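You operate a simulated robot arm through the tools that you are given. There is no shell and no other tool. Be economical: measure what you need, move in short steps, check, and stop when the job is done.

You run a simulated two-armed robot. Do the job below in one go: nothing can be reset, and whatever is moved stays where it is left.

## Task
Put the steel weight one on top of the blue sample case. Take the white flag marker and leave it on the shelf under the long work table. Put the black bracket on the surface of the long work table away on the surface of the narrow bench. Put the metal cylinder that says "ONE" from the surface of the long work table on top of the clear dust canister. Put the blue signal lamp on the grey plate with a black sheet on the surface of the steel table on wheels. Press the green button two times. Put the coil with the blue core on the surface of the steel table on wheels away on the coil mat. Push the lamp shade shut. The order is free. Set down upright: steel weight one, white flag marker, black bracket, blue signal lamp, coil with the blue core.
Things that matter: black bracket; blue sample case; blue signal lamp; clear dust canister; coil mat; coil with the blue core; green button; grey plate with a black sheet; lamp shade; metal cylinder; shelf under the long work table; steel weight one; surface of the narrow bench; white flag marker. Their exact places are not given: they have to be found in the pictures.

The check looks at the end state, three seconds after you hand in, the way a careful person would. Anything else that was tipped, shoved, dropped, spilled or broken makes it a failure. Flat cloth is picked up by pressing the open fingertips on it (5 to 10 N) and closing them slowly along it; thin cloth reads only 2 to 8 mm in the jaws.

## Robot
Two 7-joint arms with two-finger parallel grippers on one trunk, on a base that drives. Base frame: it is fixed to the floor where the robot stands at the start and does not move with it; the origin is under the middle of the robot, x ahead of it, y to its left, z up; the surface under the hand at the start is at about z = 0.8. Units: m, degrees, N and s.
The left shoulder is at the start at [0.108, 0.174, 1.088], the right one opposite. With the tool pointing down near the work surface each hand reaches from about 0.34 to 0.74 m from the robot's upright axis, wherever it stands, measured 20 degrees to its own side. Places, roughly: black bracket (8x5x6 cm) [0.6, 0.9, 0.8]; blue sample case [0.75, 0.25, 0.75]; blue signal lamp [0.75, -1.25, 0.75]; clear dust canister [0.5, 1, 0.75]; coil mat (12x37 cm) [-1.8, -5.7, 0.8]; coil with the blue core (8x8x9 cm) [0.8, -2, 0.8]; green button [0.7, -1.9, 0.8]; grey plate with a black sheet [0.75, -1.75, 0.75]; lamp shade [1, -7.6, 1.4]; metal cylinder [0.5, 1.5, 0.75]; shelf under the long work table [0.7, 0.6, 0.3]; steel weight one [0.5, 0, 0.75]; surface of the narrow bench [-2, -14, 0.8]; white flag marker [0.75, 0.25, 0.75]. Payload 3.6 kg a hand.
The TCP of each hand is the grasp point between the finger pads, 0.03 m short of the fingertips. In the tool frame z runs along the fingers and y along their closing line. Largest opening 0.11 m; finger width 0.02, thickness 0.01; the body of the gripper, 0.048 by 0.112 m, starts 0.055 m behind the TCP.
Orientation is that of the tool frame in the base frame, as [roll, pitch, yaw] about the fixed x, y, z axes, in that order (R = Rz(yaw) Ry(pitch) Rx(roll)). With the fingers straight down and closing along the base's y, the tool's x points along the base's -x, its y along +y and its z along -z.

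## Interface
- The arms move only by the tool jog_arm. It takes "left_deltas", "right_deltas" or both (then of equal length, played together; a hand with none holds still); each is one flat list of numbers, 7 for each row, row after row: the shift along the tool's x, y, z in cm, then the turn, a rotation vector about the tool's x, y, z in degrees, then the gripper command, from -1 (shut) to 1 (fully open), values between in proportion. In form: [dx, dy, dz, rx, ry, rz, claw, dx, dy, dz, rx, ry, rz, claw, ...]. A call has 1 to 10 rows; each row shifts and turns the commanded pose from where the row before left it, along the tool's axes as they then stand. Each row takes 0.2 s and may step no farther than 0.05 m and 8.6 degrees from the row before; otherwise, or with a gripper value out of range, the whole call is refused. A pose out of reach is approached as far as the arm can. The call stops where the force on the tool passes 40 N (or 10 N more than at its start, if that is more) or the arm is blocked; 0.2 s more then pass. The fingers move at their own pace (about 0.153 m/s each) and stop on an object; they squeeze with about 34 N. The grip force told is the motor's: it shows also when the fingers shut on nothing. Time passes only in rows, and 0.2 s behind the last, so rows that do not move let the fingers close. It gives the time, the measured TCP pose, the force on the tool (base axes), the opening and the grip force at its end, in the units of the frame above (readings bear some noise), with the torque about the TCP (base axes, N m) and any sound that the robot's microphone picked up.
- Cameras (640 x 400 px; columns grow to the right, rows downward): "scene" is now at [0.196, 0.0543, 1.2621]; the picture's right is [0.47, -0.88, -0.00], its down [-0.51, -0.27, -0.82] and it looks along [0.72, 0.39, -0.57] (base axes); focal length 258 px, centre (320, 200). "left" rides on the left gripper at [0.072, -0.017, -0.103] in its tool frame; the picture's right is [0.23, 0.97, 0.00], its down [-0.76, 0.18, -0.62] and it looks along [-0.61, 0.14, 0.78] (tool axes); focal length 222 px, centre (320, 200). "right" rides on the right gripper at [0.073, 0.017, -0.103] in its tool frame; the picture's right is [-0.23, 0.97, 0.00], its down [-0.76, -0.18, -0.62] and it looks along [-0.61, -0.14, 0.78] (tool axes); focal length 222 px, centre (320, 200).
- camera(camera): a new picture of that camera. It takes no simulated time.
- move_column(by): slides the trunk up (or, below 0, down) by that many m; the arms and the scene camera ride with it, the base frame stays. It gives what a move gives, with no picture.
- drive_base(legs): drives the robot by 1 to 6 legs, each [ahead, left, turn to the left] in m, m and degrees, along the robot's own axes; the way and the turn of a leg run together, so that a leg with both is an arc; at most 1.5 m and 180 degrees a leg. The arms and the cameras ride along, it lands a little off, and it stops where it bumps. It gives what a move gives.
- turn_head(pan, tilt): turns the head with the scene camera to pan (to the left, within 86 degrees either way) and tilt (down, from -29 to 69), counted from straight ahead of the robot. It gives what a move gives.
- locate(camera, pixels): for up to 12 pixels [column, row] of the newest picture of that camera ("zoom" is the newest enlarged one), the place [x, y, z] in the base frame of the surface seen there, good to about 0.002 m, but the place of the scene camera against the robot may be out by one fixed shift of up to 0.018 m in any direction. It takes no simulated time.
- enlarge(camera, box): a new picture of the part [left, top, right, bottom] of that camera's present view, enlarged. It takes no simulated time.
- close_job(): hands the job in; it is judged then, once.

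Work in short steps. Measure before you move; look again where a grasp or a placing could have gone wrong, and mend it. You have 138 turns and 172 pictures in all, those below and enlarged ones among them. Open the grippers and draw the arms clear of the work before you hand the job in, unless the task says otherwise.

The tools are called after "Emit:" as name(argument=value, ...) on one line, values as JSON. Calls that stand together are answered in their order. jog_arm: Moves the arms, as the interface text tells. Its arguments: {"type":"object","properties":{"left_deltas":{"type":"array","items":{"type":"number"}},"right_deltas":{"type":"array","items":{"type":"number"}}},"required":[]} The other tools are called the same way: move_column (by) slides the trunk up or down; drive_base (legs) drives the base; turn_head (pan, tilt) turns the head that bears the scene camera; camera (camera) takes a picture; locate (camera, pixels) gives the place of the surface under pixels of a picture; enlarge (camera, box) takes an enlarged picture of a part of a camera's view; close_job () hands the job in.

At the start:

```text
t: 0.0
left_tcp_pos: [0.3952, 0.3785, 1.1029]
left_orientation: [180.0, 0.1, -180.0]
left_force: [-0.3, 0.0, 0.2]
left_ft_torque: [0.0, 0.01, -0.02]
left_opening: 0.1102
left_grasp_force: 0.0
right_tcp_pos: [0.4112, -0.0173, 1.063]
right_orientation: [-180.0, -0.1, -180.0]
right_force: [0.0, 0.3, -0.4]
right_ft_torque: [0.02, 0.01, 0.02]
right_opening: 0.1098
right_grasp_force: 0.0
trunk travel left (down, up): [-0.206, 0.557]
robot x, y, heading: [0.001, -0.0008, -0.0]
head pan, tilt: [28.1, 35.0]
```

scene: 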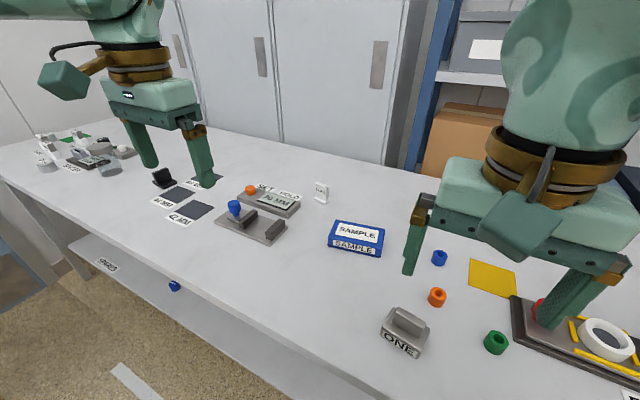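
right: 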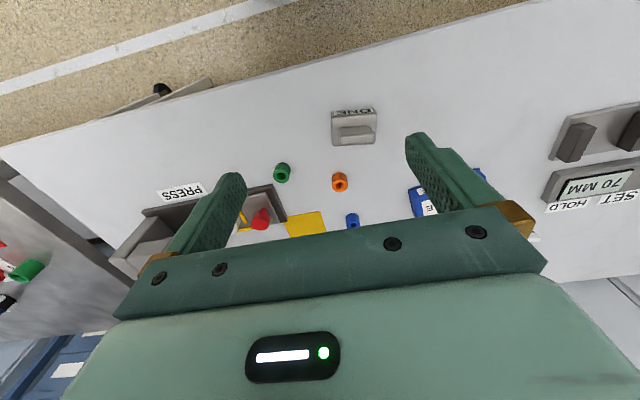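
left: 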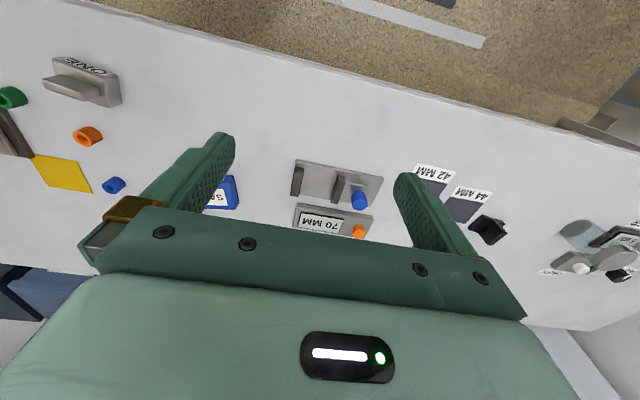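

The scene shows the steel weight ONE at (405,330), the sample case at (357,237), and the white flag at (321,192). I locate these and the bracket near (162,178).

Emit:
locate(camera="scene", pixels=[[408, 317], [402, 343], [395, 312], [425, 325], [357, 235], [335, 223], [384, 230], [380, 256], [321, 190], [320, 201], [163, 175], [240, 300]])

Emit:
enlarge(camera="scene", box=[300, 170, 460, 370])

Emit:
enlarge(camera="scene", box=[20, 110, 240, 250])

```text
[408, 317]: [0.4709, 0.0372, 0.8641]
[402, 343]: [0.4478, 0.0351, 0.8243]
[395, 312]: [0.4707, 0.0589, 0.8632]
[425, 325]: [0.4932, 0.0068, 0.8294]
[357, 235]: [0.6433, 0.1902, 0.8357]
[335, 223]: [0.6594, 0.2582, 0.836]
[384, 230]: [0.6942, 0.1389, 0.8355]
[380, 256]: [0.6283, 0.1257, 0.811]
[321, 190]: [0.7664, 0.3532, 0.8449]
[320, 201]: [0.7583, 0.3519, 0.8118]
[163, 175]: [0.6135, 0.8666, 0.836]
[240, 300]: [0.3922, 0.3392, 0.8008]
```

```text
2.00 times, centred on (380, 270) of scene
```

zoom: 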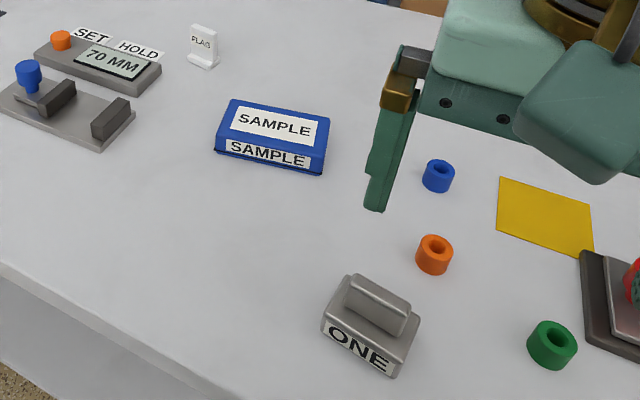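

```text
2.86 times, centred on (130, 180) of scene
```

zoom: 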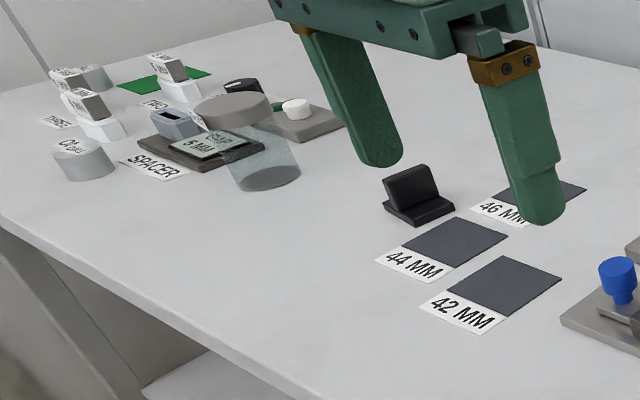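

I check the weight and case with the wrist camera, which does not carry the scene-camera shift.

Emit:
locate(camera="right", pixels=[[337, 131], [372, 128], [354, 129], [333, 144], [375, 142], [340, 143], [353, 220], [339, 183]])

Emit:
enlarge(camera="right", box=[260, 80, 420, 180])

Emit:
locate(camera="scene", pixels=[[438, 296], [437, 255]])

```text
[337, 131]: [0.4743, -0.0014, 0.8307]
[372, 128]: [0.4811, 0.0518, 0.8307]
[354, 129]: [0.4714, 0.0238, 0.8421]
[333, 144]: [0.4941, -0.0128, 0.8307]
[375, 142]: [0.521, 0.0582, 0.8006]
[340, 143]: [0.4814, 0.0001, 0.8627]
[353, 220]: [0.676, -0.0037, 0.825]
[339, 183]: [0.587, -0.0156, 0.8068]
```

```text
4.00 times, centred on (340, 130) of right
```

zoom: 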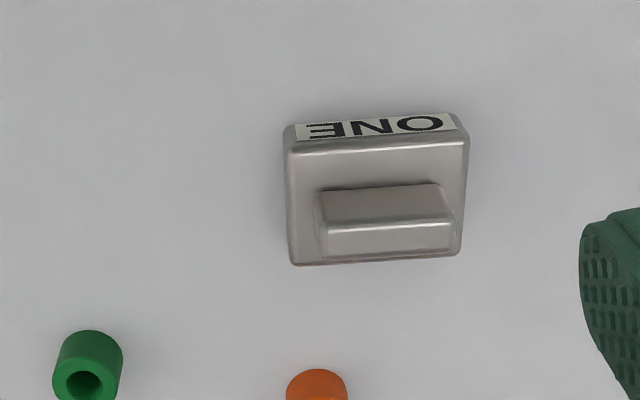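

```text
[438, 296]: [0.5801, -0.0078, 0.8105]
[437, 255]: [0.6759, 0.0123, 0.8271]
```

I locate the handle bar and the weight's corners in the enlarged picture.

Emit:
locate(camera="zoom", pixels=[[325, 238], [447, 234], [325, 250], [447, 246], [326, 228], [445, 223], [295, 150], [460, 138], [296, 258], [456, 250]])

```text
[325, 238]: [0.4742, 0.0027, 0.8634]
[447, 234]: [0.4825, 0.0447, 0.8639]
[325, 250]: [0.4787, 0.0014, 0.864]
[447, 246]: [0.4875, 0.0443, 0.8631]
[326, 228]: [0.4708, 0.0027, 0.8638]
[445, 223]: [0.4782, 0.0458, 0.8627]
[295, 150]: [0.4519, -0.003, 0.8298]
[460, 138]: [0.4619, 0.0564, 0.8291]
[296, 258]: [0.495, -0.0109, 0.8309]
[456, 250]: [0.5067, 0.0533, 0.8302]
```

The weight's handle is centred at (0.479, 0.024), top 0.864, with its long axis 11° clockwise of y. I move the right hand aside and the left hand above the weight with the closing line along the handle.

Emit:
jog_arm(left_deltas=[-1.05, -4.44, 1.5, 0, 0, 0, 1, -1.05, -4.44, 1.5, 0, 0, 0, 1, -1.05, -4.44, 1.5, 0, 0, 0, 1, -1.05, -4.44, 1.5, 0, 0, 0, 1, -1.05, -4.44, 1.5, 0, 0, 0, 1, -1.05, -4.44, 1.5, 0, 0, 0, 1, -1.05, -4.44, 1.5, 0, 0, 0, 1, -1.05, -4.44, 1.5, 0, 0, 0, 1, 0, 0, 0, 0, 0, 5.5, 1, 0, 0, 0, 0, 0, 5.5, 1], right_deltas=[0, -3.5, 0, 0, 0, 0, 1, 0, -3.5, 0, 0, 0, 0, 1, 0, -3.5, 0, 0, 0, 0, 1, 0, -3.5, 0, 0, 0, 0, 1, 0, -3.5, 0, 0, 0, 0, 1, 0, -3.5, 0, 0, 0, 0, 1, 0, -3.5, 0, 0, 0, 0, 1, 0, -3.5, 0, 0, 0, 0, 1, 0, 0, 0, 0, 0, 0, 1, 0, 0, 0, 0, 0, 0, 1])

Emit:
camera(camera="left")

Emit:
camera(camera="scene")

```text
t: 2.2
left_tcp_pos: [0.4575, 0.1126, 1.0058]
left_orientation: [180.0, 0.1, 169.1]
left_force: [-0.3, 0.6, 0.1]
left_ft_torque: [-0.03, -0.02, -0.02]
left_opening: 0.1101
left_grasp_force: 0.0
left hand out of reach, approached as far as the arm can: row 7, 8
right_tcp_pos: [0.4129, -0.2957, 1.0632]
right_orientation: [-180.0, -0.1, -180.0]
right_force: [-0.2, -0.1, 0.2]
right_ft_torque: [0.0, 0.03, -0.02]
right_opening: 0.11
right_grasp_force: 0.0
trunk travel left (down, up): [-0.206, 0.557]
robot x, y, heading: [-0.0008, -0.0009, -0.1]
head pan, tilt: [28.1, 35.0]
```

```text
165 pictures are left
```

left: 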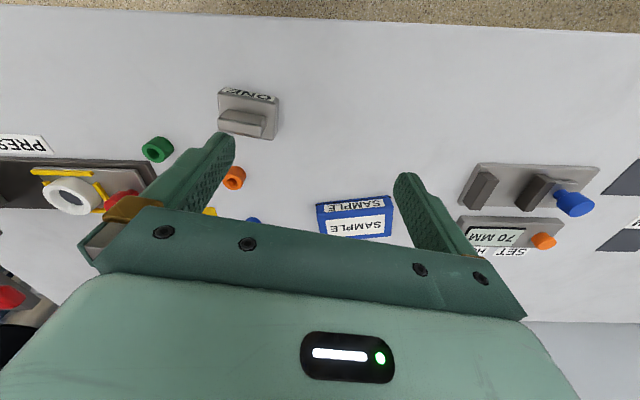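

```text
164 pictures are left
```

scene: 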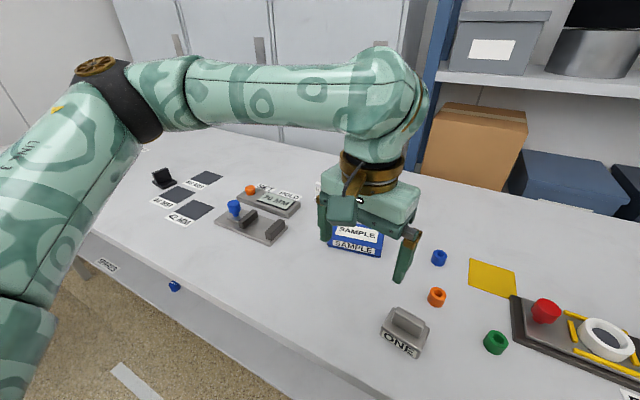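

The left hand cannot cross that far, so I'll drive the base right 0.17 m and ahead 0.05 m. First I measure the case with the left camera.

Emit:
enlarge(camera="left", box=[280, 170, 440, 270])

Emit:
drive_base(legs=[[0, -0.17, 0], [0.05, 0, 0]])

```text
4.00 times, centred on (360, 220) of left
```

zoom: 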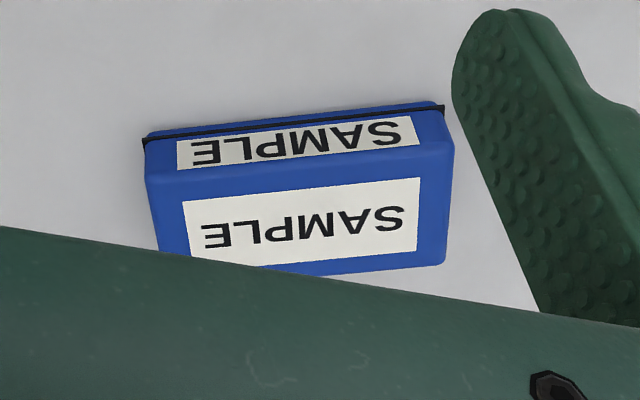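

```text
t: 4.2
left_tcp_pos: [0.5091, -0.053, 1.0051]
left_orientation: [179.9, 0.0, 169.1]
left_force: [1.4, -0.5, -0.8]
left_ft_torque: [-0.01, 0.01, -0.01]
left_opening: 0.1102
left_grasp_force: 0.0
right_tcp_pos: [0.4642, -0.4615, 1.0617]
right_orientation: [-180.0, -0.2, -180.0]
right_force: [0.8, 0.4, 0.5]
right_ft_torque: [0.02, 0.04, 0.0]
right_opening: 0.1098
right_grasp_force: 0.1
trunk travel left (down, up): [-0.206, 0.557]
robot x, y, heading: [0.0474, -0.1666, -0.0]
head pan, tilt: [28.1, 35.0]
```

Now the hand is at (0.509, -0.053); I take a picture to see the weight and case from here.

Emit:
camera(camera="left")

```text
162 pictures are left
```

left: 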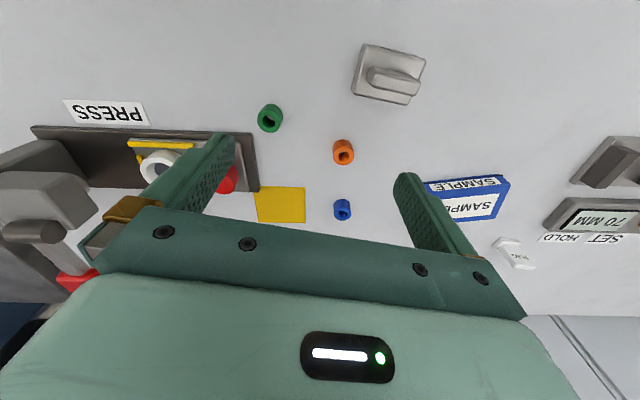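

I move over the weight and look once more before descending.

Emit:
jog_arm(left_deltas=[2.2, 3.5, 2.0, 0, 0, 0, 1, 2.2, 3.5, 2.0, 0, 0, 0, 1, 0, 0, 3, 0, 0, 0, 1, 0, 0, 0, 0, 0, 0, 1])

Emit:
camera(camera="left")

```text
t: 5.2
left_tcp_pos: [0.4755, 0.0266, 0.9372]
left_orientation: [-180.0, 0.1, 169.1]
left_force: [-0.1, 0.0, -0.1]
left_ft_torque: [0.01, -0.01, -0.01]
left_opening: 0.1101
left_grasp_force: 0.0
right_tcp_pos: [0.4624, -0.4608, 1.0634]
right_orientation: [180.0, 0.0, -179.9]
right_force: [-0.1, 0.4, -0.5]
right_ft_torque: [0.01, 0.01, 0.01]
right_opening: 0.1098
right_grasp_force: 0.0
trunk travel left (down, up): [-0.206, 0.557]
robot x, y, heading: [0.0477, -0.1665, 0.2]
head pan, tilt: [28.1, 35.0]
```

```text
161 pictures are left
```

left: 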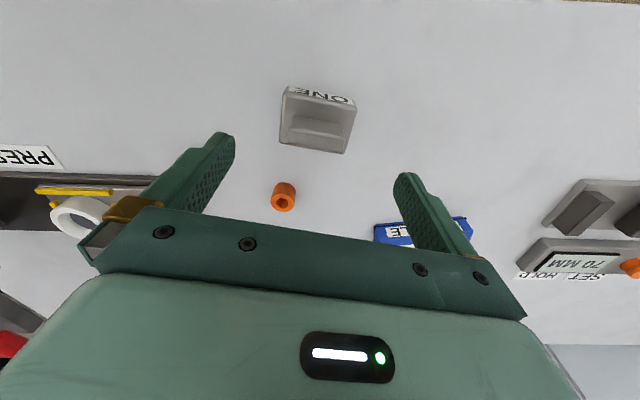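

I verify the handle position from this closer view.

Emit:
enlarge(camera="left", box=[260, 80, 380, 160])

Emit:
locate(camera="left", pixels=[[292, 127], [343, 136], [317, 131]])

```text
5.00 times, centred on (320, 120) of left
```

zoom: 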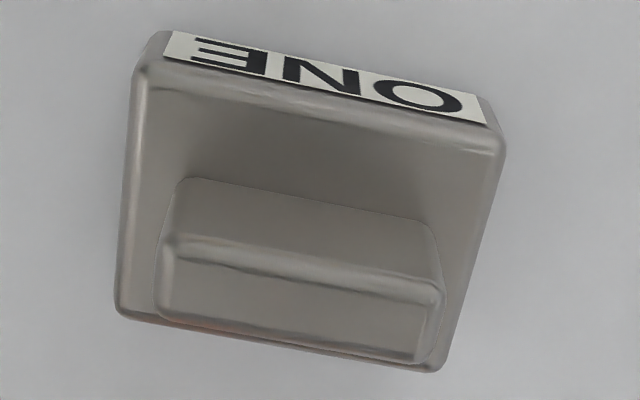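

```text
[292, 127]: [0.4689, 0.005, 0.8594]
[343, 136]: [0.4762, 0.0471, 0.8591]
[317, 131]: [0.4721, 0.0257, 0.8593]
```

Emit:
locate(camera="zoom", pixels=[[175, 255], [430, 295], [172, 300], [415, 345], [300, 300], [300, 210], [300, 260], [300, 330]])

```text
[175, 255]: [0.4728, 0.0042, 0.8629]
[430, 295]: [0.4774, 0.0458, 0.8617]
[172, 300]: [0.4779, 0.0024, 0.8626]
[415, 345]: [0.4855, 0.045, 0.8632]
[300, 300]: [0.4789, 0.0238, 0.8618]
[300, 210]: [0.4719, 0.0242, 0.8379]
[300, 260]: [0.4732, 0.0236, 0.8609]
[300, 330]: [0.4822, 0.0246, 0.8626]
```

Handle centre is (0.478, 0.024). I descend to z ≈ 0.866 and close.

Emit:
jog_arm(left_deltas=[-0.3, -0.15, 3.6, 0, 0, 0, 1, 0, 0, 3.5, 0, 0, 0, 1, 0, 0, 0, 0, 0, 0, 1, 0, 0, 0, 0, 0, 0, -1, 0, 0, 0, 0, 0, 0, -1, 0, 0, 0, 0, 0, 0, -1])

```text
t: 6.6
left_tcp_pos: [0.4798, 0.0214, 0.865]
left_orientation: [-180.0, 0.1, 169.1]
left_force: [0.6, -0.2, -0.3]
left_ft_torque: [0.07, -0.14, 0.06]
left_opening: 0.0502
left_grasp_force: 34.1
right_tcp_pos: [0.4632, -0.4619, 1.0617]
right_orientation: [-180.0, -0.2, -180.0]
right_force: [0.0, -0.1, 0.0]
right_ft_torque: [0.02, 0.01, 0.0]
right_opening: 0.1097
right_grasp_force: 0.0
trunk travel left (down, up): [-0.206, 0.557]
robot x, y, heading: [0.0493, -0.1661, 0.0]
head pan, tilt: [28.1, 35.0]
```

Grip holds at 0.050 opening, 34 N. I lift 10 cm and look.

Emit:
jog_arm(left_deltas=[0, 0, -2, 0, 0, 0, -1, 0, 0, -4, 0, 0, 0, -1, 0, 0, -4, 0, 0, 0, -1, 0, 0, 0, 0, 0, 0, -1])

Emit:
camera(camera="left")

Emit:
camera(camera="scene")

```text
t: 7.6
left_tcp_pos: [0.4786, 0.0212, 0.9642]
left_orientation: [179.9, 0.0, 169.1]
left_force: [0.9, -0.3, -5.0]
left_ft_torque: [0.0, -0.03, 0.05]
left_opening: 0.0499
left_grasp_force: 33.3
right_tcp_pos: [0.4638, -0.4607, 1.0629]
right_orientation: [179.9, 0.0, -180.0]
right_force: [0.1, -0.3, -0.2]
right_ft_torque: [0.02, 0.04, 0.02]
right_opening: 0.11
right_grasp_force: 0.0
trunk travel left (down, up): [-0.206, 0.557]
robot x, y, heading: [0.0464, -0.1629, 0.0]
head pan, tilt: [28.1, 35.0]
```

```text
159 pictures are left
```

left: 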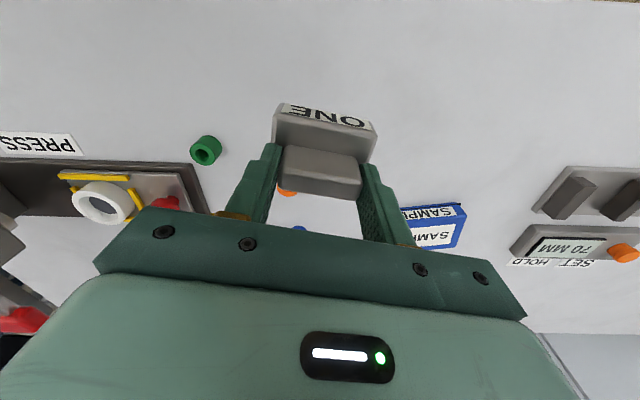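

```text
158 pictures are left
```

scene: 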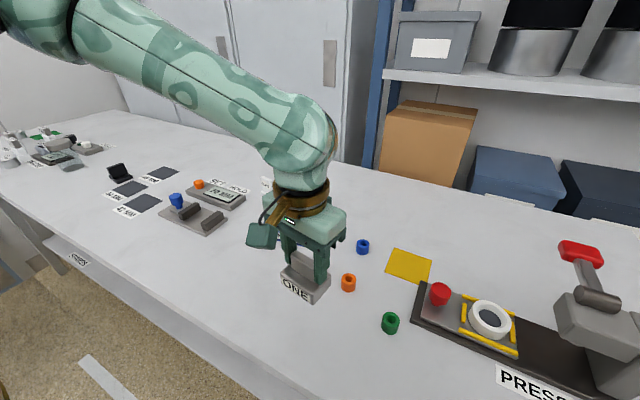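

The weight is held level. I locate the visible part of the case at (404–466, 205–248) in the left picture.

Emit:
locate(camera="left", pixels=[[463, 221], [459, 245], [421, 249], [409, 226], [435, 235]])

Emit:
locate(camera="scene", pixels=[[363, 247], [349, 282], [391, 320]])

Emit:
enlarge(camera="left", box=[390, 190, 490, 260])

```text
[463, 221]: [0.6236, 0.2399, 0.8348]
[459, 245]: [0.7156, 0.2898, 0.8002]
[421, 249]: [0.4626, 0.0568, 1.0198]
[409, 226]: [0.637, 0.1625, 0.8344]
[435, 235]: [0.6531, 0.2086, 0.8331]
```

```text
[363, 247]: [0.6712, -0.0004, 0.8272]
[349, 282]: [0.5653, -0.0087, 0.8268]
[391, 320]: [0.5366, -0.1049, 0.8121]
```

```text
5.71 times, centred on (440, 225) of left
```

zoom: 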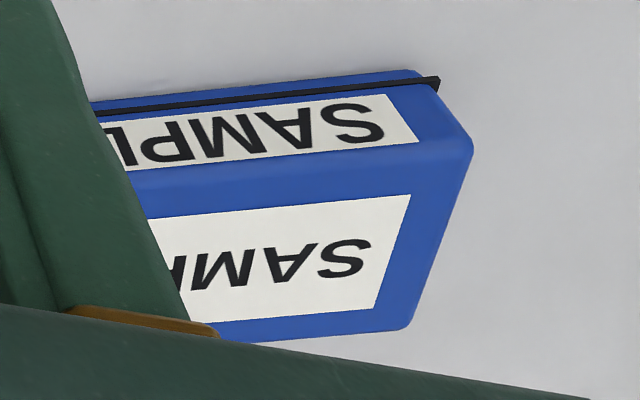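

Emit:
locate(camera="zoom", pixels=[[465, 155], [405, 322], [408, 198], [376, 306], [150, 195], [230, 335], [420, 140]])

```text
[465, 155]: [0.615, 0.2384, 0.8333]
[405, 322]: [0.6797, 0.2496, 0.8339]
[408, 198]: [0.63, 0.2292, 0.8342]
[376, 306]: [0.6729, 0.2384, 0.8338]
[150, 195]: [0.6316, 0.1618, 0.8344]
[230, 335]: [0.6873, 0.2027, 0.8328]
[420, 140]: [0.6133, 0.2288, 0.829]
```

Case centre is about (0.656, 0.192), top 0.834, turned about +10°. I carry the weight over it and turn -20° to align.

Emit:
jog_arm(left_deltas=[-2.36, 3.36, 0, 0, 0, 0, -1, -2.36, 3.36, 0, 0, 0, 0, -1, -2.36, 3.36, 0, 0, 0, 0, -1, -2.36, 3.36, 0, 0, 0, 0, -1, -2.36, 3.36, 0, 0, 0, 0, -1, -2.36, 3.36, 0, 0, 0, 0, -1, 0, 0, 0, 0, 0, -7, -1, 0, 0, 0, 0, 0, -7, -1, 0, 0, 0, 0, 0, -6, -1, 0, 0, 0, 0, 0, 0, -1])

Emit:
camera(camera="left")

Emit:
enlarge(camera="scene", box=[200, 140, 360, 300])

```text
t: 9.8
left_tcp_pos: [0.6572, 0.1929, 0.9642]
left_orientation: [-179.9, -0.1, -170.8]
left_force: [0.1, 1.3, -4.8]
left_ft_torque: [0.02, 0.0, -0.04]
left_opening: 0.0501
left_grasp_force: 34.3
right_tcp_pos: [0.4632, -0.4613, 1.0621]
right_orientation: [-180.0, -0.1, -180.0]
right_force: [-0.4, -0.6, -0.3]
right_ft_torque: [0.03, 0.0, 0.02]
right_opening: 0.11
right_grasp_force: 0.0
trunk travel left (down, up): [-0.206, 0.557]
robot x, y, heading: [0.0461, -0.1676, -0.0]
head pan, tilt: [28.1, 35.0]
```

```text
156 pictures are left
```

left: 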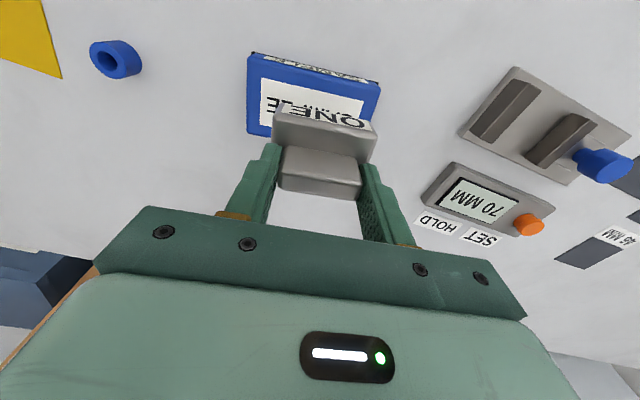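

```text
2.50 times, centred on (280, 220) of scene
```

zoom: 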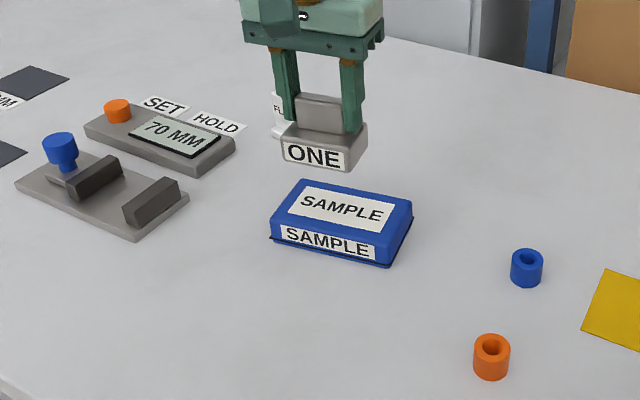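

Emit:
locate(camera="left", pixels=[[251, 63], [378, 87], [249, 128], [376, 112], [283, 91], [318, 98]])

```text
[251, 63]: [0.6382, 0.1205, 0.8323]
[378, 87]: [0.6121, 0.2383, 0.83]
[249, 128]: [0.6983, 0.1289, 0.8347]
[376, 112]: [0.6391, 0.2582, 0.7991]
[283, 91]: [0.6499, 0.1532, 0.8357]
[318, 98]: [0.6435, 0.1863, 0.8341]
```

Corner average gives the case centre (0.658, 0.1845). I shift -0.8 cm in y, lower to about 1 mm above contact, then touch and release.

Emit:
jog_arm(left_deltas=[-0.1, -0.8, 2.5, 0, 0, 0, -1, 0, 0, 2.7, 0, 0, 0, -1, 0, 0, 0.7, 0, 0, 0, -1, 0, 0, 0.4, 0, 0, 0, -1, 0, 0, 0, 0, 0, 0, -1])

```text
t: 11.0
left_tcp_pos: [0.6604, 0.1852, 0.9003]
left_orientation: [179.9, 0.1, -170.8]
left_force: [-0.2, 0.5, -4.5]
left_ft_torque: [-0.01, 0.0, 0.01]
left_opening: 0.0501
left_grasp_force: 33.5
right_tcp_pos: [0.463, -0.4607, 1.0624]
right_orientation: [180.0, -0.1, 180.0]
right_force: [-0.1, -0.3, 0.1]
right_ft_torque: [0.01, 0.0, 0.02]
right_opening: 0.1101
right_grasp_force: 0.1
trunk travel left (down, up): [-0.206, 0.557]
robot x, y, heading: [0.0489, -0.1683, -0.1]
head pan, tilt: [28.1, 35.0]
```

Still hanging (4.5 N down). I lower 0.2 cm more in small steps, then open.

Emit:
jog_arm(left_deltas=[0, 0, 0.15, 0, 0, 0, -1, 0, 0, 0.15, 0, 0, 0, -1, 0, 0, 0, 0, 0, 0, 0, 0, 0, 0, 0, 0, 0, 0.5, 0, 0, 0, 0, 0, 0, 1, 0, 0, -3, 0, 0, 0, 1, 0, 0, -5, 0, 0, 0, 1, 0, 0, -5, 0, 0, 0, 1])

Emit:
enlarge(camera="scene", box=[200, 140, 360, 300])

Emit:
camera(camera="left")

```text
t: 12.8
left_tcp_pos: [0.6576, 0.1859, 1.0293]
left_orientation: [180.0, 0.2, -170.9]
left_force: [0.3, 0.4, 0.2]
left_ft_torque: [-0.01, -0.01, -0.02]
left_opening: 0.1099
left_grasp_force: 0.1
right_tcp_pos: [0.4632, -0.4614, 1.0628]
right_orientation: [-180.0, 0.0, 180.0]
right_force: [0.7, -0.2, -0.1]
right_ft_torque: [-0.01, -0.02, -0.02]
right_opening: 0.1099
right_grasp_force: 0.1
trunk travel left (down, up): [-0.206, 0.557]
robot x, y, heading: [0.0516, -0.168, -0.3]
head pan, tilt: [28.1, 35.0]
```

```text
2.50 times, centred on (280, 220) of scene
```

zoom: 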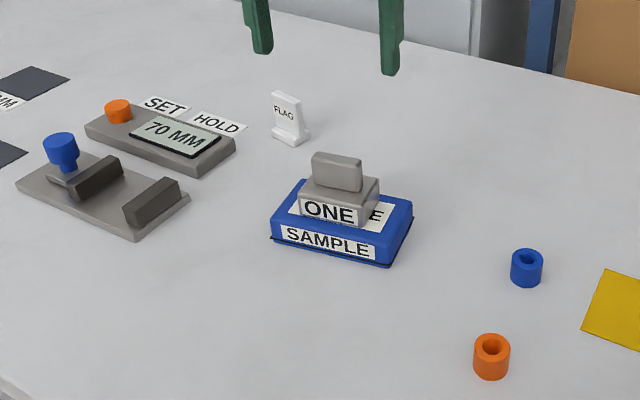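

```text
153 pictures are left
```

left: 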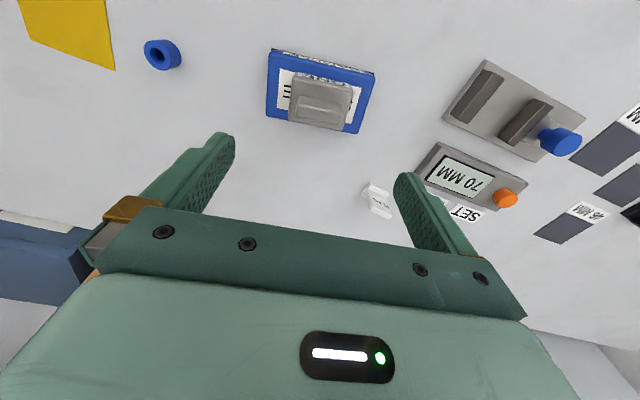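

The weight sits well on the case. Now I check flag geometry and the table/shelf front edges before driving closer.

Emit:
enlarge(camera="left", box=[350, 170, 410, 230])

Emit:
camera(camera="scene")

Emit:
locate(camera="left", pixels=[[368, 188], [385, 193], [375, 212], [390, 215], [378, 203], [362, 186]])

Emit:
locate(camera="scene", pixels=[[120, 255], [100, 273], [60, 262], [160, 290], [30, 245], [75, 280]])

```text
6.67 times, centred on (380, 200) of left
```

zoom: 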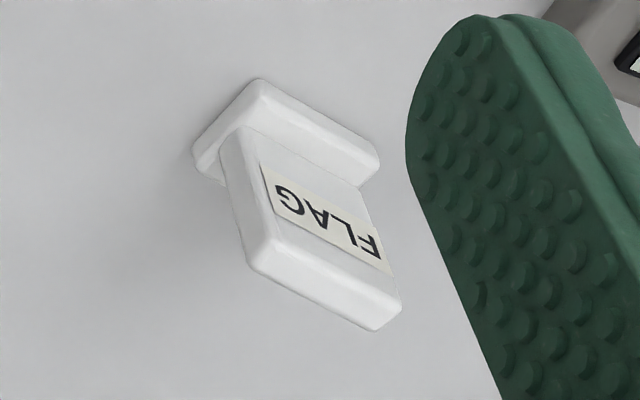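

```text
151 pictures are left
```

scene: 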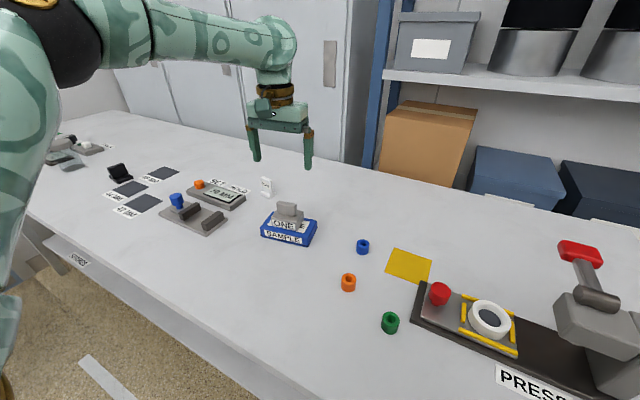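

```text
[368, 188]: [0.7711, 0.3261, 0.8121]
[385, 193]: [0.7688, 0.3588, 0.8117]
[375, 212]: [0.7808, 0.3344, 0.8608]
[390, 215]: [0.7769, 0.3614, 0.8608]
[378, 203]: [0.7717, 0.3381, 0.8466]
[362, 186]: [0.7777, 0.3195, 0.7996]
```

```text
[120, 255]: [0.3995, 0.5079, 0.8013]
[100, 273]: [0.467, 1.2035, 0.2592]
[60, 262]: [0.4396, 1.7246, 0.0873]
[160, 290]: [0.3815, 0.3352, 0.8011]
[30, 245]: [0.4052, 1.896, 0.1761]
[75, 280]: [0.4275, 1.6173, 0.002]
```

Flag: plate top z 0.861, about 27 mm wide along y (turned +8°), centre near (0.779, 0.348). I'll grip it with the tool tilted 45° so it can later go under the table. I drive left 0.3 m first.

Emit:
drive_base(legs=[[0, 0.3, 0]])

Emit:
turn_head(pan=20, tilt=45)

Emit:
camera(camera="scene")

```text
t: 14.8
left_tcp_pos: [0.6556, 0.4859, 1.029]
left_orientation: [180.0, 0.1, -170.6]
left_force: [-0.2, 0.6, 0.2]
left_ft_torque: [-0.01, 0.01, 0.01]
left_opening: 0.11
left_grasp_force: 0.1
right_tcp_pos: [0.4642, -0.1623, 1.0622]
right_orientation: [180.0, -0.1, -179.7]
right_force: [0.5, -0.7, -0.6]
right_ft_torque: [-0.03, 0.01, -0.02]
right_opening: 0.1099
right_grasp_force: 0.1
trunk travel left (down, up): [-0.206, 0.557]
robot x, y, heading: [0.0484, 0.1323, 0.0]
head pan, tilt: [28.1, 35.0]
```

```text
t: 15.5
left_tcp_pos: [0.6564, 0.4851, 1.0286]
left_orientation: [179.9, 0.1, -170.6]
left_force: [0.2, -0.9, -0.2]
left_ft_torque: [0.01, 0.02, 0.05]
left_opening: 0.11
left_grasp_force: 0.0
right_tcp_pos: [0.4636, -0.1632, 1.0623]
right_orientation: [180.0, -0.1, -179.6]
right_force: [0.0, -0.7, -0.7]
right_ft_torque: [-0.05, 0.01, 0.01]
right_opening: 0.1103
right_grasp_force: 0.0
trunk travel left (down, up): [-0.206, 0.557]
robot x, y, heading: [0.0482, 0.1277, 0.1]
head pan, tilt: [20.0, 45.0]
```

```text
150 pictures are left
```

scene: 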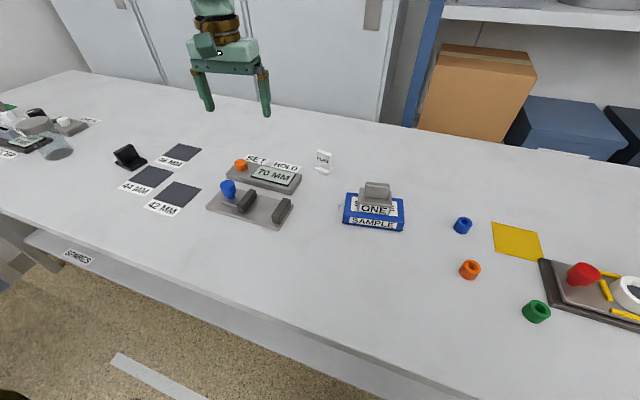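

I move the left hand behind and above the flag and tilt the tool 45° forward, with the gripper part open.

Emit:
jog_arm(left_deltas=[-0.35, -3.9, 2.46, 0, 0, 0, 0.3, -0.35, -3.9, 2.46, 0, 0, 0, 0.3, -0.35, -3.9, 2.46, 0, 0, 0, 0.3, -0.35, -3.9, 2.46, 0, 0, 0, 0.3, 0, 0, 0, 0, -7.5, 0, 0.3, 0, 0, 0, 0, -7.5, 0, 0.3, 0, 0, 0, 0, -7.5, 0, 0.3, 0, 0, 0, 0, -7.5, 0, 0.3, 0, 0, 0, 0, -7.5, 0, 0.3, 0, 0, 0, 0, -7.5, 0, 0.3])

Emit:
camera(camera="left")

Emit:
camera(camera="scene")

```text
t: 17.7
left_tcp_pos: [0.6663, 0.3533, 0.93]
left_orientation: [-179.9, 45.2, -170.6]
left_force: [-0.1, -0.1, 0.7]
left_ft_torque: [-0.02, 0.0, -0.01]
left_opening: 0.0714
left_grasp_force: 0.1
left hand out of reach, approached as far as the arm can: row 3, 4
right_tcp_pos: [0.4627, -0.1638, 1.0625]
right_orientation: [179.9, -0.1, -179.7]
right_force: [0.3, -0.1, 0.1]
right_ft_torque: [-0.04, -0.02, 0.01]
right_opening: 0.1098
right_grasp_force: 0.1
trunk travel left (down, up): [-0.206, 0.557]
robot x, y, heading: [0.0485, 0.1312, 0.3]
head pan, tilt: [20.0, 45.0]
```

```text
149 pictures are left
```

left: 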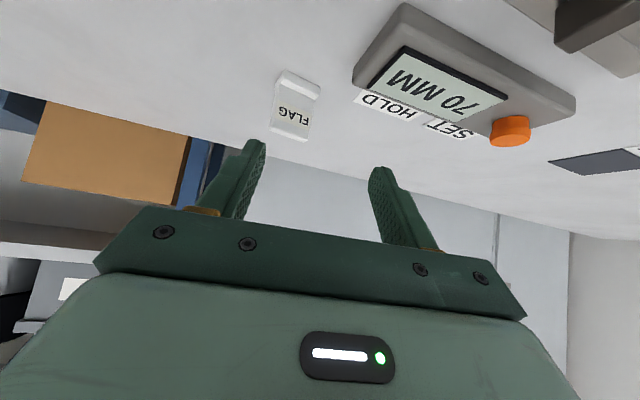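

```text
148 pictures are left
```

scene: 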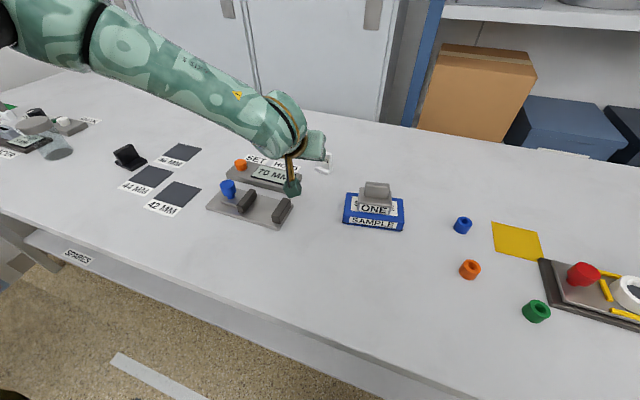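

I measure the flag and the nearby obstacles (lever at (283,207), display box) for clearance.

Emit:
locate(camera="left", pixels=[[280, 88], [316, 94], [272, 128], [305, 138], [276, 100], [300, 84], [400, 30], [470, 60], [512, 125]])

Emit:
locate(camera="scene", pixels=[[284, 203], [280, 215], [246, 197], [300, 180], [323, 155]])

Emit:
enlarge(camera="left", box=[250, 60, 350, 150])

```text
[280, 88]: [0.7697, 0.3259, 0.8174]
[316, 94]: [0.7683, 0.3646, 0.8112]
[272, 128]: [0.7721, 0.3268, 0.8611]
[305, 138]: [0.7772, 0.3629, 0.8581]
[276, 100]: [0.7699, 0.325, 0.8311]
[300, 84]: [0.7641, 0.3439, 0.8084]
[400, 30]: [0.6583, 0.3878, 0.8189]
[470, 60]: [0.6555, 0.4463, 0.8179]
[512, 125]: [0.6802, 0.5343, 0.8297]
```

```text
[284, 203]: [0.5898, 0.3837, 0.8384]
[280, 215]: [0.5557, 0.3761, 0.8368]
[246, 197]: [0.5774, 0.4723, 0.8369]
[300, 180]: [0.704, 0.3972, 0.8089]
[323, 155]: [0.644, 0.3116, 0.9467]
```

```text
4.44 times, centred on (300, 105) of left
```

zoom: 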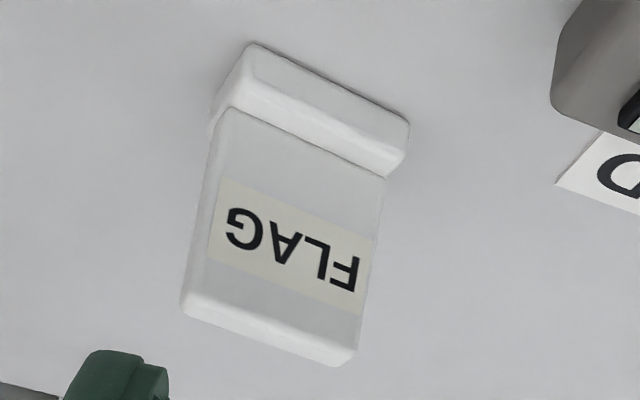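

Emit:
locate(camera="zoom", pixels=[[200, 270], [360, 310], [225, 150], [370, 215], [195, 312], [345, 355], [235, 75], [400, 130], [225, 95], [385, 165]])

```text
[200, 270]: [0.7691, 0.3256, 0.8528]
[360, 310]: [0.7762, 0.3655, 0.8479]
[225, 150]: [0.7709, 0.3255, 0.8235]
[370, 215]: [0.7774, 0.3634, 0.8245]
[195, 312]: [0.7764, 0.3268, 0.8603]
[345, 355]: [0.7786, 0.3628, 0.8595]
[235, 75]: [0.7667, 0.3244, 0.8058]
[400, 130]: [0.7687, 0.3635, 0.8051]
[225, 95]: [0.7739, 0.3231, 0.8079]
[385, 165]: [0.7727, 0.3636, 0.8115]
```

The flag's face is square to x within a few degrees, centre about (0.777, 0.3445), width ~0.037. I turn the tool -10° in yaw, align, and advance half way.

Emit:
jog_arm(left_deltas=[-0.9, -0.5, 0, 3.3, 0, 3.3, 0.3, -0.8, -0.4, 0, 3.3, 0, 3.3, 0.3, 0, 0, 3.5, 0, 0, 0, 0.3, 0, 0, 3.5, 0, 0, 0, 0.3, 0, 0, 0, 0, 0, 0, 0.3])

Emit:
camera(camera="left")

```text
t: 18.9
left_tcp_pos: [0.73, 0.3476, 0.8926]
left_orientation: [-180.0, 45.1, -179.8]
left_force: [-0.2, -0.9, 0.2]
left_ft_torque: [0.0, -0.01, 0.0]
left_opening: 0.0715
left_grasp_force: 0.1
right_tcp_pos: [0.4636, -0.1628, 1.0631]
right_orientation: [180.0, 0.0, -179.7]
right_force: [-0.4, -0.5, 0.1]
right_ft_torque: [0.0, 0.02, 0.01]
right_opening: 0.1101
right_grasp_force: 0.1
trunk travel left (down, up): [-0.206, 0.557]
robot x, y, heading: [0.047, 0.1262, 0.2]
head pan, tilt: [20.0, 45.0]
```

```text
146 pictures are left
```

left: 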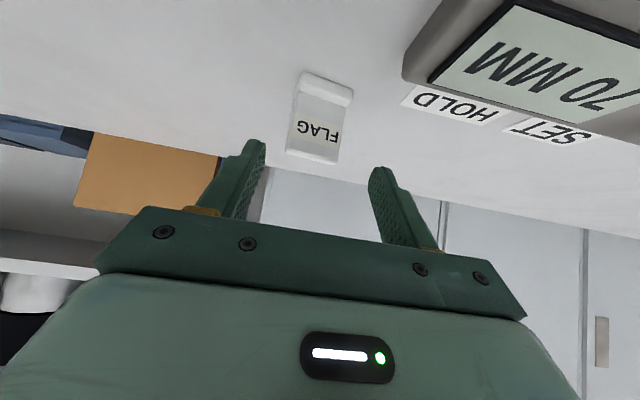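

The flag lies between the fingers' line. I advance the remaining 6.8 cm and close.

Emit:
jog_arm(left_deltas=[0.1, -0.3, 2.6, 0, 0, 0, 0.3, 0, 0, 2.6, 0, 0, 0, 0.3, 0, 0, 1.6, 0, 0, 0, 0.3, 0, 0, 0, 0, 0, 0, 0.3, 0, 0, 0, 0, 0, 0, -0.3, 0, 0, 0, 0, 0, 0, -1, 0, 0, 0, 0, 0, 0, -1])

Emit:
camera(camera="left")

```text
t: 20.5
left_tcp_pos: [0.7606, 0.3562, 0.8544]
left_orientation: [-179.8, 45.1, -179.9]
left_force: [-0.2, -0.5, 0.4]
left_ft_torque: [0.0, 0.01, 0.02]
left_opening: 0.0437
left_grasp_force: 34.1
left hand out of reach, approached as far as the arm can: row 2, 3
right_tcp_pos: [0.4643, -0.164, 1.0622]
right_orientation: [180.0, -0.2, -179.7]
right_force: [0.0, 0.9, -0.7]
right_ft_torque: [0.04, 0.04, 0.01]
right_opening: 0.11
right_grasp_force: 0.1
trunk travel left (down, up): [-0.206, 0.557]
robot x, y, heading: [0.0484, 0.1274, 0.1]
head pan, tilt: [20.0, 45.0]
```

```text
145 pictures are left
```

left: 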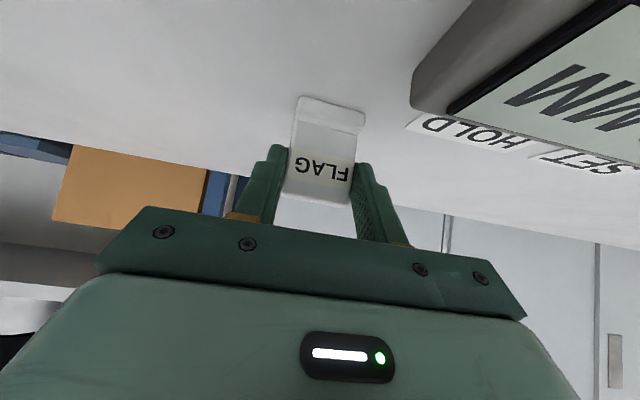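

The hand hit its reach limit but gripped the flag (opening 0.044, 34 N). I lift with the column and check.

Emit:
move_column(by=0.06)

Emit:
camera(camera="left")

Emit:
camera(camera="scene")

```text
t: 21.5
left_tcp_pos: [0.7514, 0.3572, 0.9531]
left_orientation: [179.9, 48.6, -180.0]
left_force: [-0.6, -0.1, -0.2]
left_ft_torque: [-0.01, 0.0, 0.0]
left_opening: 0.0435
left_grasp_force: 33.9
right_tcp_pos: [0.4646, -0.1641, 1.1218]
right_orientation: [180.0, -0.2, -179.7]
right_force: [1.0, 0.9, -0.4]
right_ft_torque: [0.02, -0.01, -0.01]
right_opening: 0.1099
right_grasp_force: 0.1
trunk travel left (down, up): [-0.266, 0.497]
robot x, y, heading: [0.0507, 0.1295, 0.4]
head pan, tilt: [20.0, 45.0]
```

```text
144 pictures are left
```

left: 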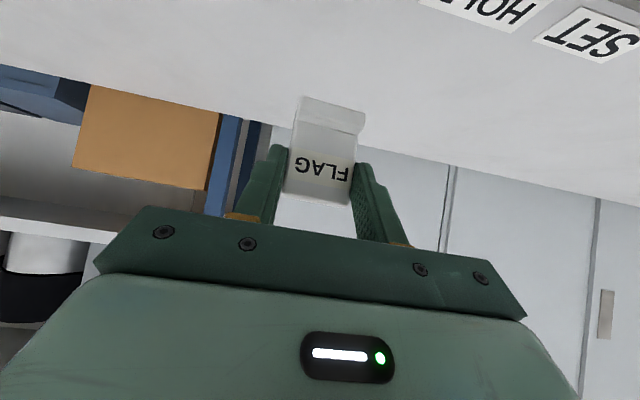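

```text
143 pictures are left
```

scene: 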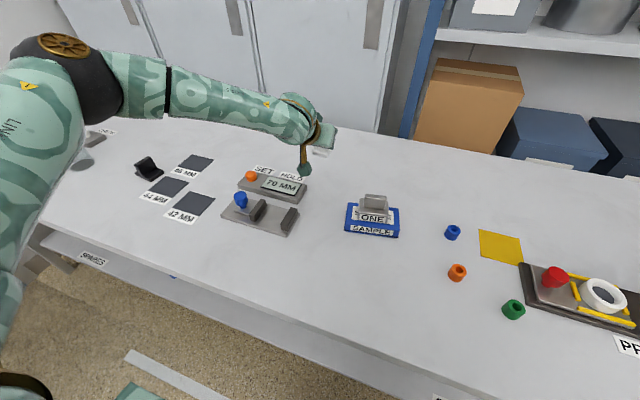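

The flag is held, hanging clear (z 0.95). I drive back 0.45 m and look at the shelf.

Emit:
drive_base(legs=[[-0.45, 0, 0]])

Emit:
turn_head(pan=15, tilt=50)

Emit:
camera(camera="scene")

```text
t: 24.2
left_tcp_pos: [0.2984, 0.3588, 0.9541]
left_orientation: [179.9, 48.7, -179.4]
left_force: [0.6, -0.3, -0.5]
left_ft_torque: [0.01, 0.0, -0.01]
left_opening: 0.0431
left_grasp_force: 34.0
right_tcp_pos: [0.0149, -0.1629, 1.1227]
right_orientation: [-179.9, 0.0, -179.1]
right_force: [0.3, 0.7, -0.1]
right_ft_torque: [0.01, 0.01, -0.01]
right_opening: 0.11
right_grasp_force: 0.0
trunk travel left (down, up): [-0.266, 0.497]
robot x, y, heading: [-0.4034, 0.1236, 0.7]
head pan, tilt: [20.0, 45.0]
```

```text
t: 24.9
left_tcp_pos: [0.2984, 0.358, 0.9546]
left_orientation: [179.9, 48.6, -179.3]
left_force: [0.7, 0.2, -0.8]
left_ft_torque: [0.01, 0.02, 0.01]
left_opening: 0.043
left_grasp_force: 34.3
right_tcp_pos: [0.0174, -0.1646, 1.1237]
right_orientation: [-180.0, -0.1, -179.1]
right_force: [0.0, 0.3, -0.6]
right_ft_torque: [0.0, -0.03, 0.02]
right_opening: 0.1098
right_grasp_force: 0.1
trunk travel left (down, up): [-0.266, 0.497]
robot x, y, heading: [-0.4002, 0.1228, 1.0]
head pan, tilt: [15.0, 50.0]
```

```text
142 pictures are left
```

scene: 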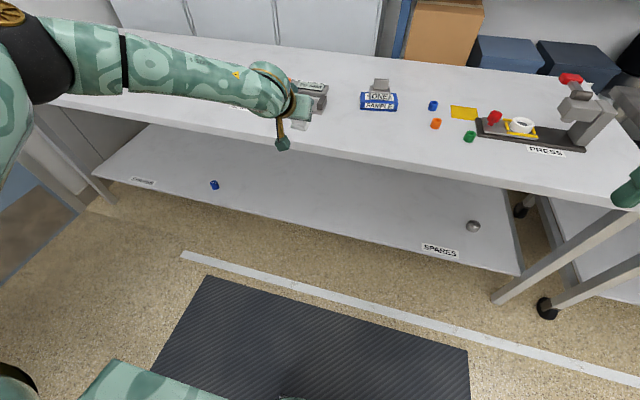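

The shelf is wide and clear between the blue cube (214,185) and the ball (473,226). I measure it and the table front edge.

Emit:
locate(camera="scene", pixels=[[300, 190], [320, 218], [280, 165], [214, 186], [350, 157], [350, 172], [300, 212], [240, 190], [330, 190], [380, 235]])

Emit:
enlarge(camera="scene", box=[200, 100, 400, 260])

```text
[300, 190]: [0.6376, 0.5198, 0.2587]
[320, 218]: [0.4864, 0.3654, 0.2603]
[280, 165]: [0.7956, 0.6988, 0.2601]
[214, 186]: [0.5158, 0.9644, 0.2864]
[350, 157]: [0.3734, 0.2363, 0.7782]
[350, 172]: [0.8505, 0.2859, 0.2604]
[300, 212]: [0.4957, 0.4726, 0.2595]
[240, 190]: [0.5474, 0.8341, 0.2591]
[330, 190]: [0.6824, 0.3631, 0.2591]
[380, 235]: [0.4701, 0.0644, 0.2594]
```

```text
2.50 times, centred on (300, 180) of scene
```

zoom: 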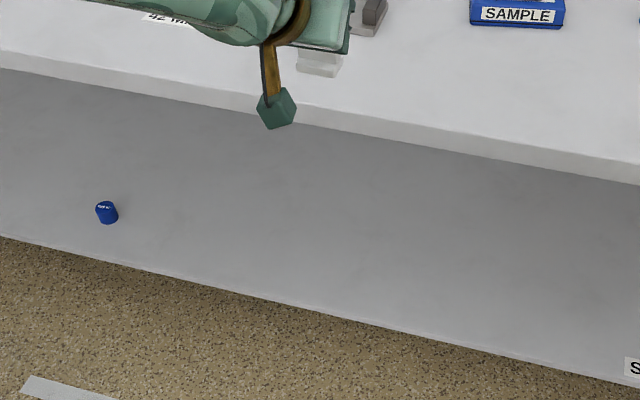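

Shelf top is z 0.26, front edge x≈0.45; table edge x≈0.373. I pull the hand back 5 cm, restore pitch to 45°, then lower the column in front of the table.

Emit:
jog_arm(left_deltas=[1.8, 0, -1.8, 0, 1.7, 0, -1, 1.8, 0, -1.8, 0, 1.7, 0, -1, 0, 0, 0, 0, 0, 0, -1])

Emit:
move_column(by=-0.266)

```text
t: 25.7
left_tcp_pos: [0.2477, 0.3572, 0.9522]
left_orientation: [180.0, 45.2, -179.3]
left_force: [0.0, 0.1, -0.8]
left_ft_torque: [-0.01, 0.01, -0.03]
left_opening: 0.0431
left_grasp_force: 33.7
right_tcp_pos: [0.018, -0.1639, 1.1235]
right_orientation: [-180.0, -0.1, -179.1]
right_force: [-0.8, 0.5, -1.1]
right_ft_torque: [0.01, 0.0, 0.02]
right_opening: 0.11
right_grasp_force: 0.2
trunk travel left (down, up): [-0.266, 0.497]
robot x, y, heading: [-0.4011, 0.1238, 1.0]
head pan, tilt: [15.0, 50.0]
```

```text
t: 28.4
left_tcp_pos: [0.2475, 0.3581, 0.6859]
left_orientation: [-180.0, 45.3, -179.4]
left_force: [0.4, 0.4, 0.6]
left_ft_torque: [-0.02, -0.04, 0.0]
left_opening: 0.043
left_grasp_force: 33.9
right_tcp_pos: [0.0163, -0.1641, 0.8576]
right_orientation: [-179.9, 0.0, -179.1]
right_force: [0.2, 0.5, 0.2]
right_ft_torque: [0.03, -0.03, -0.03]
right_opening: 0.11
right_grasp_force: 0.0
trunk travel left (down, up): [0.0, 0.763]
robot x, y, heading: [-0.4031, 0.1254, 0.9]
head pan, tilt: [15.0, 50.0]
```

Now I lower the hand by 0.32 m straight down in front of the shelf.

Emit:
jog_arm(left_deltas=[2.83, 0, 2.83, 0, 0, 0, -1, 2.83, 0, 2.83, 0, 0, 0, -1, 2.83, 0, 2.83, 0, 0, 0, -1, 2.83, 0, 2.83, 0, 0, 0, -1, 2.83, 0, 2.83, 0, 0, 0, -1, 2.83, 0, 2.83, 0, 0, 0, -1, 2.83, 0, 2.83, 0, 0, 0, -1, 2.83, 0, 2.83, 0, 0, 0, -1, 0, 0, 0, 0, 0, 0, -1])

Emit:
camera(camera="scene")

Emit:
camera(camera="left")

```text
t: 30.4
left_tcp_pos: [0.2369, 0.3971, 0.4295]
left_orientation: [-179.9, 45.2, -179.4]
left_force: [0.6, -0.6, -0.8]
left_ft_torque: [-0.01, 0.04, 0.0]
left_opening: 0.0433
left_grasp_force: 33.6
left hand out of reach, approached as far as the arm can: row 6, 7, 8
right_tcp_pos: [0.0165, -0.1647, 0.856]
right_orientation: [-180.0, -0.2, -179.2]
right_force: [-0.9, 0.2, -0.3]
right_ft_torque: [0.01, 0.03, 0.0]
right_opening: 0.11
right_grasp_force: 0.0
trunk travel left (down, up): [0.0, 0.763]
robot x, y, heading: [-0.4, 0.1227, 0.8]
head pan, tilt: [15.0, 50.0]
```

```text
140 pictures are left
```

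scene: 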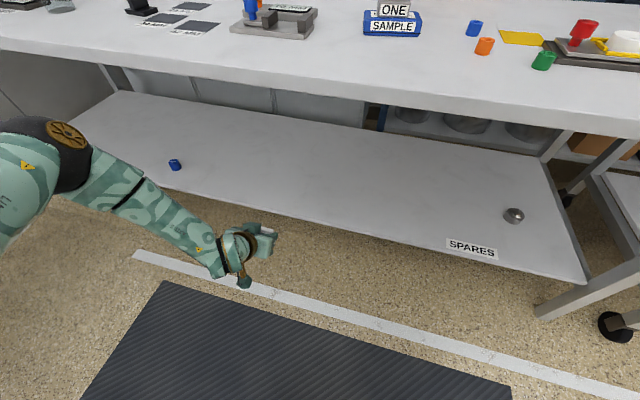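

```text
139 pictures are left
```

left: 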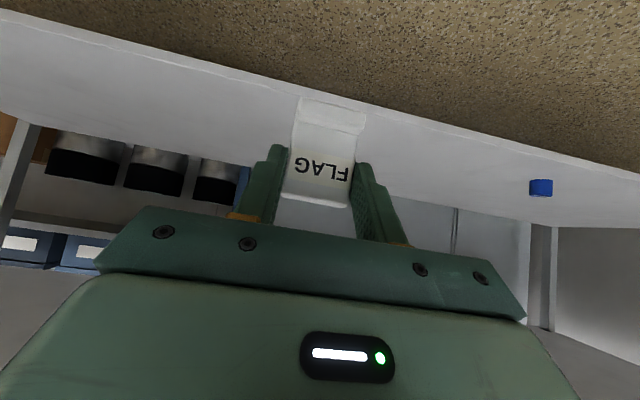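

The arm bottoms out at z 0.43 here. I check where the elbow is before choosing how to get lower.

Emit:
locate(camera="scene", pixels=[[65, 135], [85, 160], [20, 160], [130, 195], [200, 245], [75, 120], [265, 245]])

```text
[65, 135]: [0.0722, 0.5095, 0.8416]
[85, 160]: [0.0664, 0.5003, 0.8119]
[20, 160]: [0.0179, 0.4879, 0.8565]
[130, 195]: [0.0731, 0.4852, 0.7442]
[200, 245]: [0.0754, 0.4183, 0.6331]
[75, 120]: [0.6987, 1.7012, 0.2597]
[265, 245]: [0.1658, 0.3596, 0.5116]
```

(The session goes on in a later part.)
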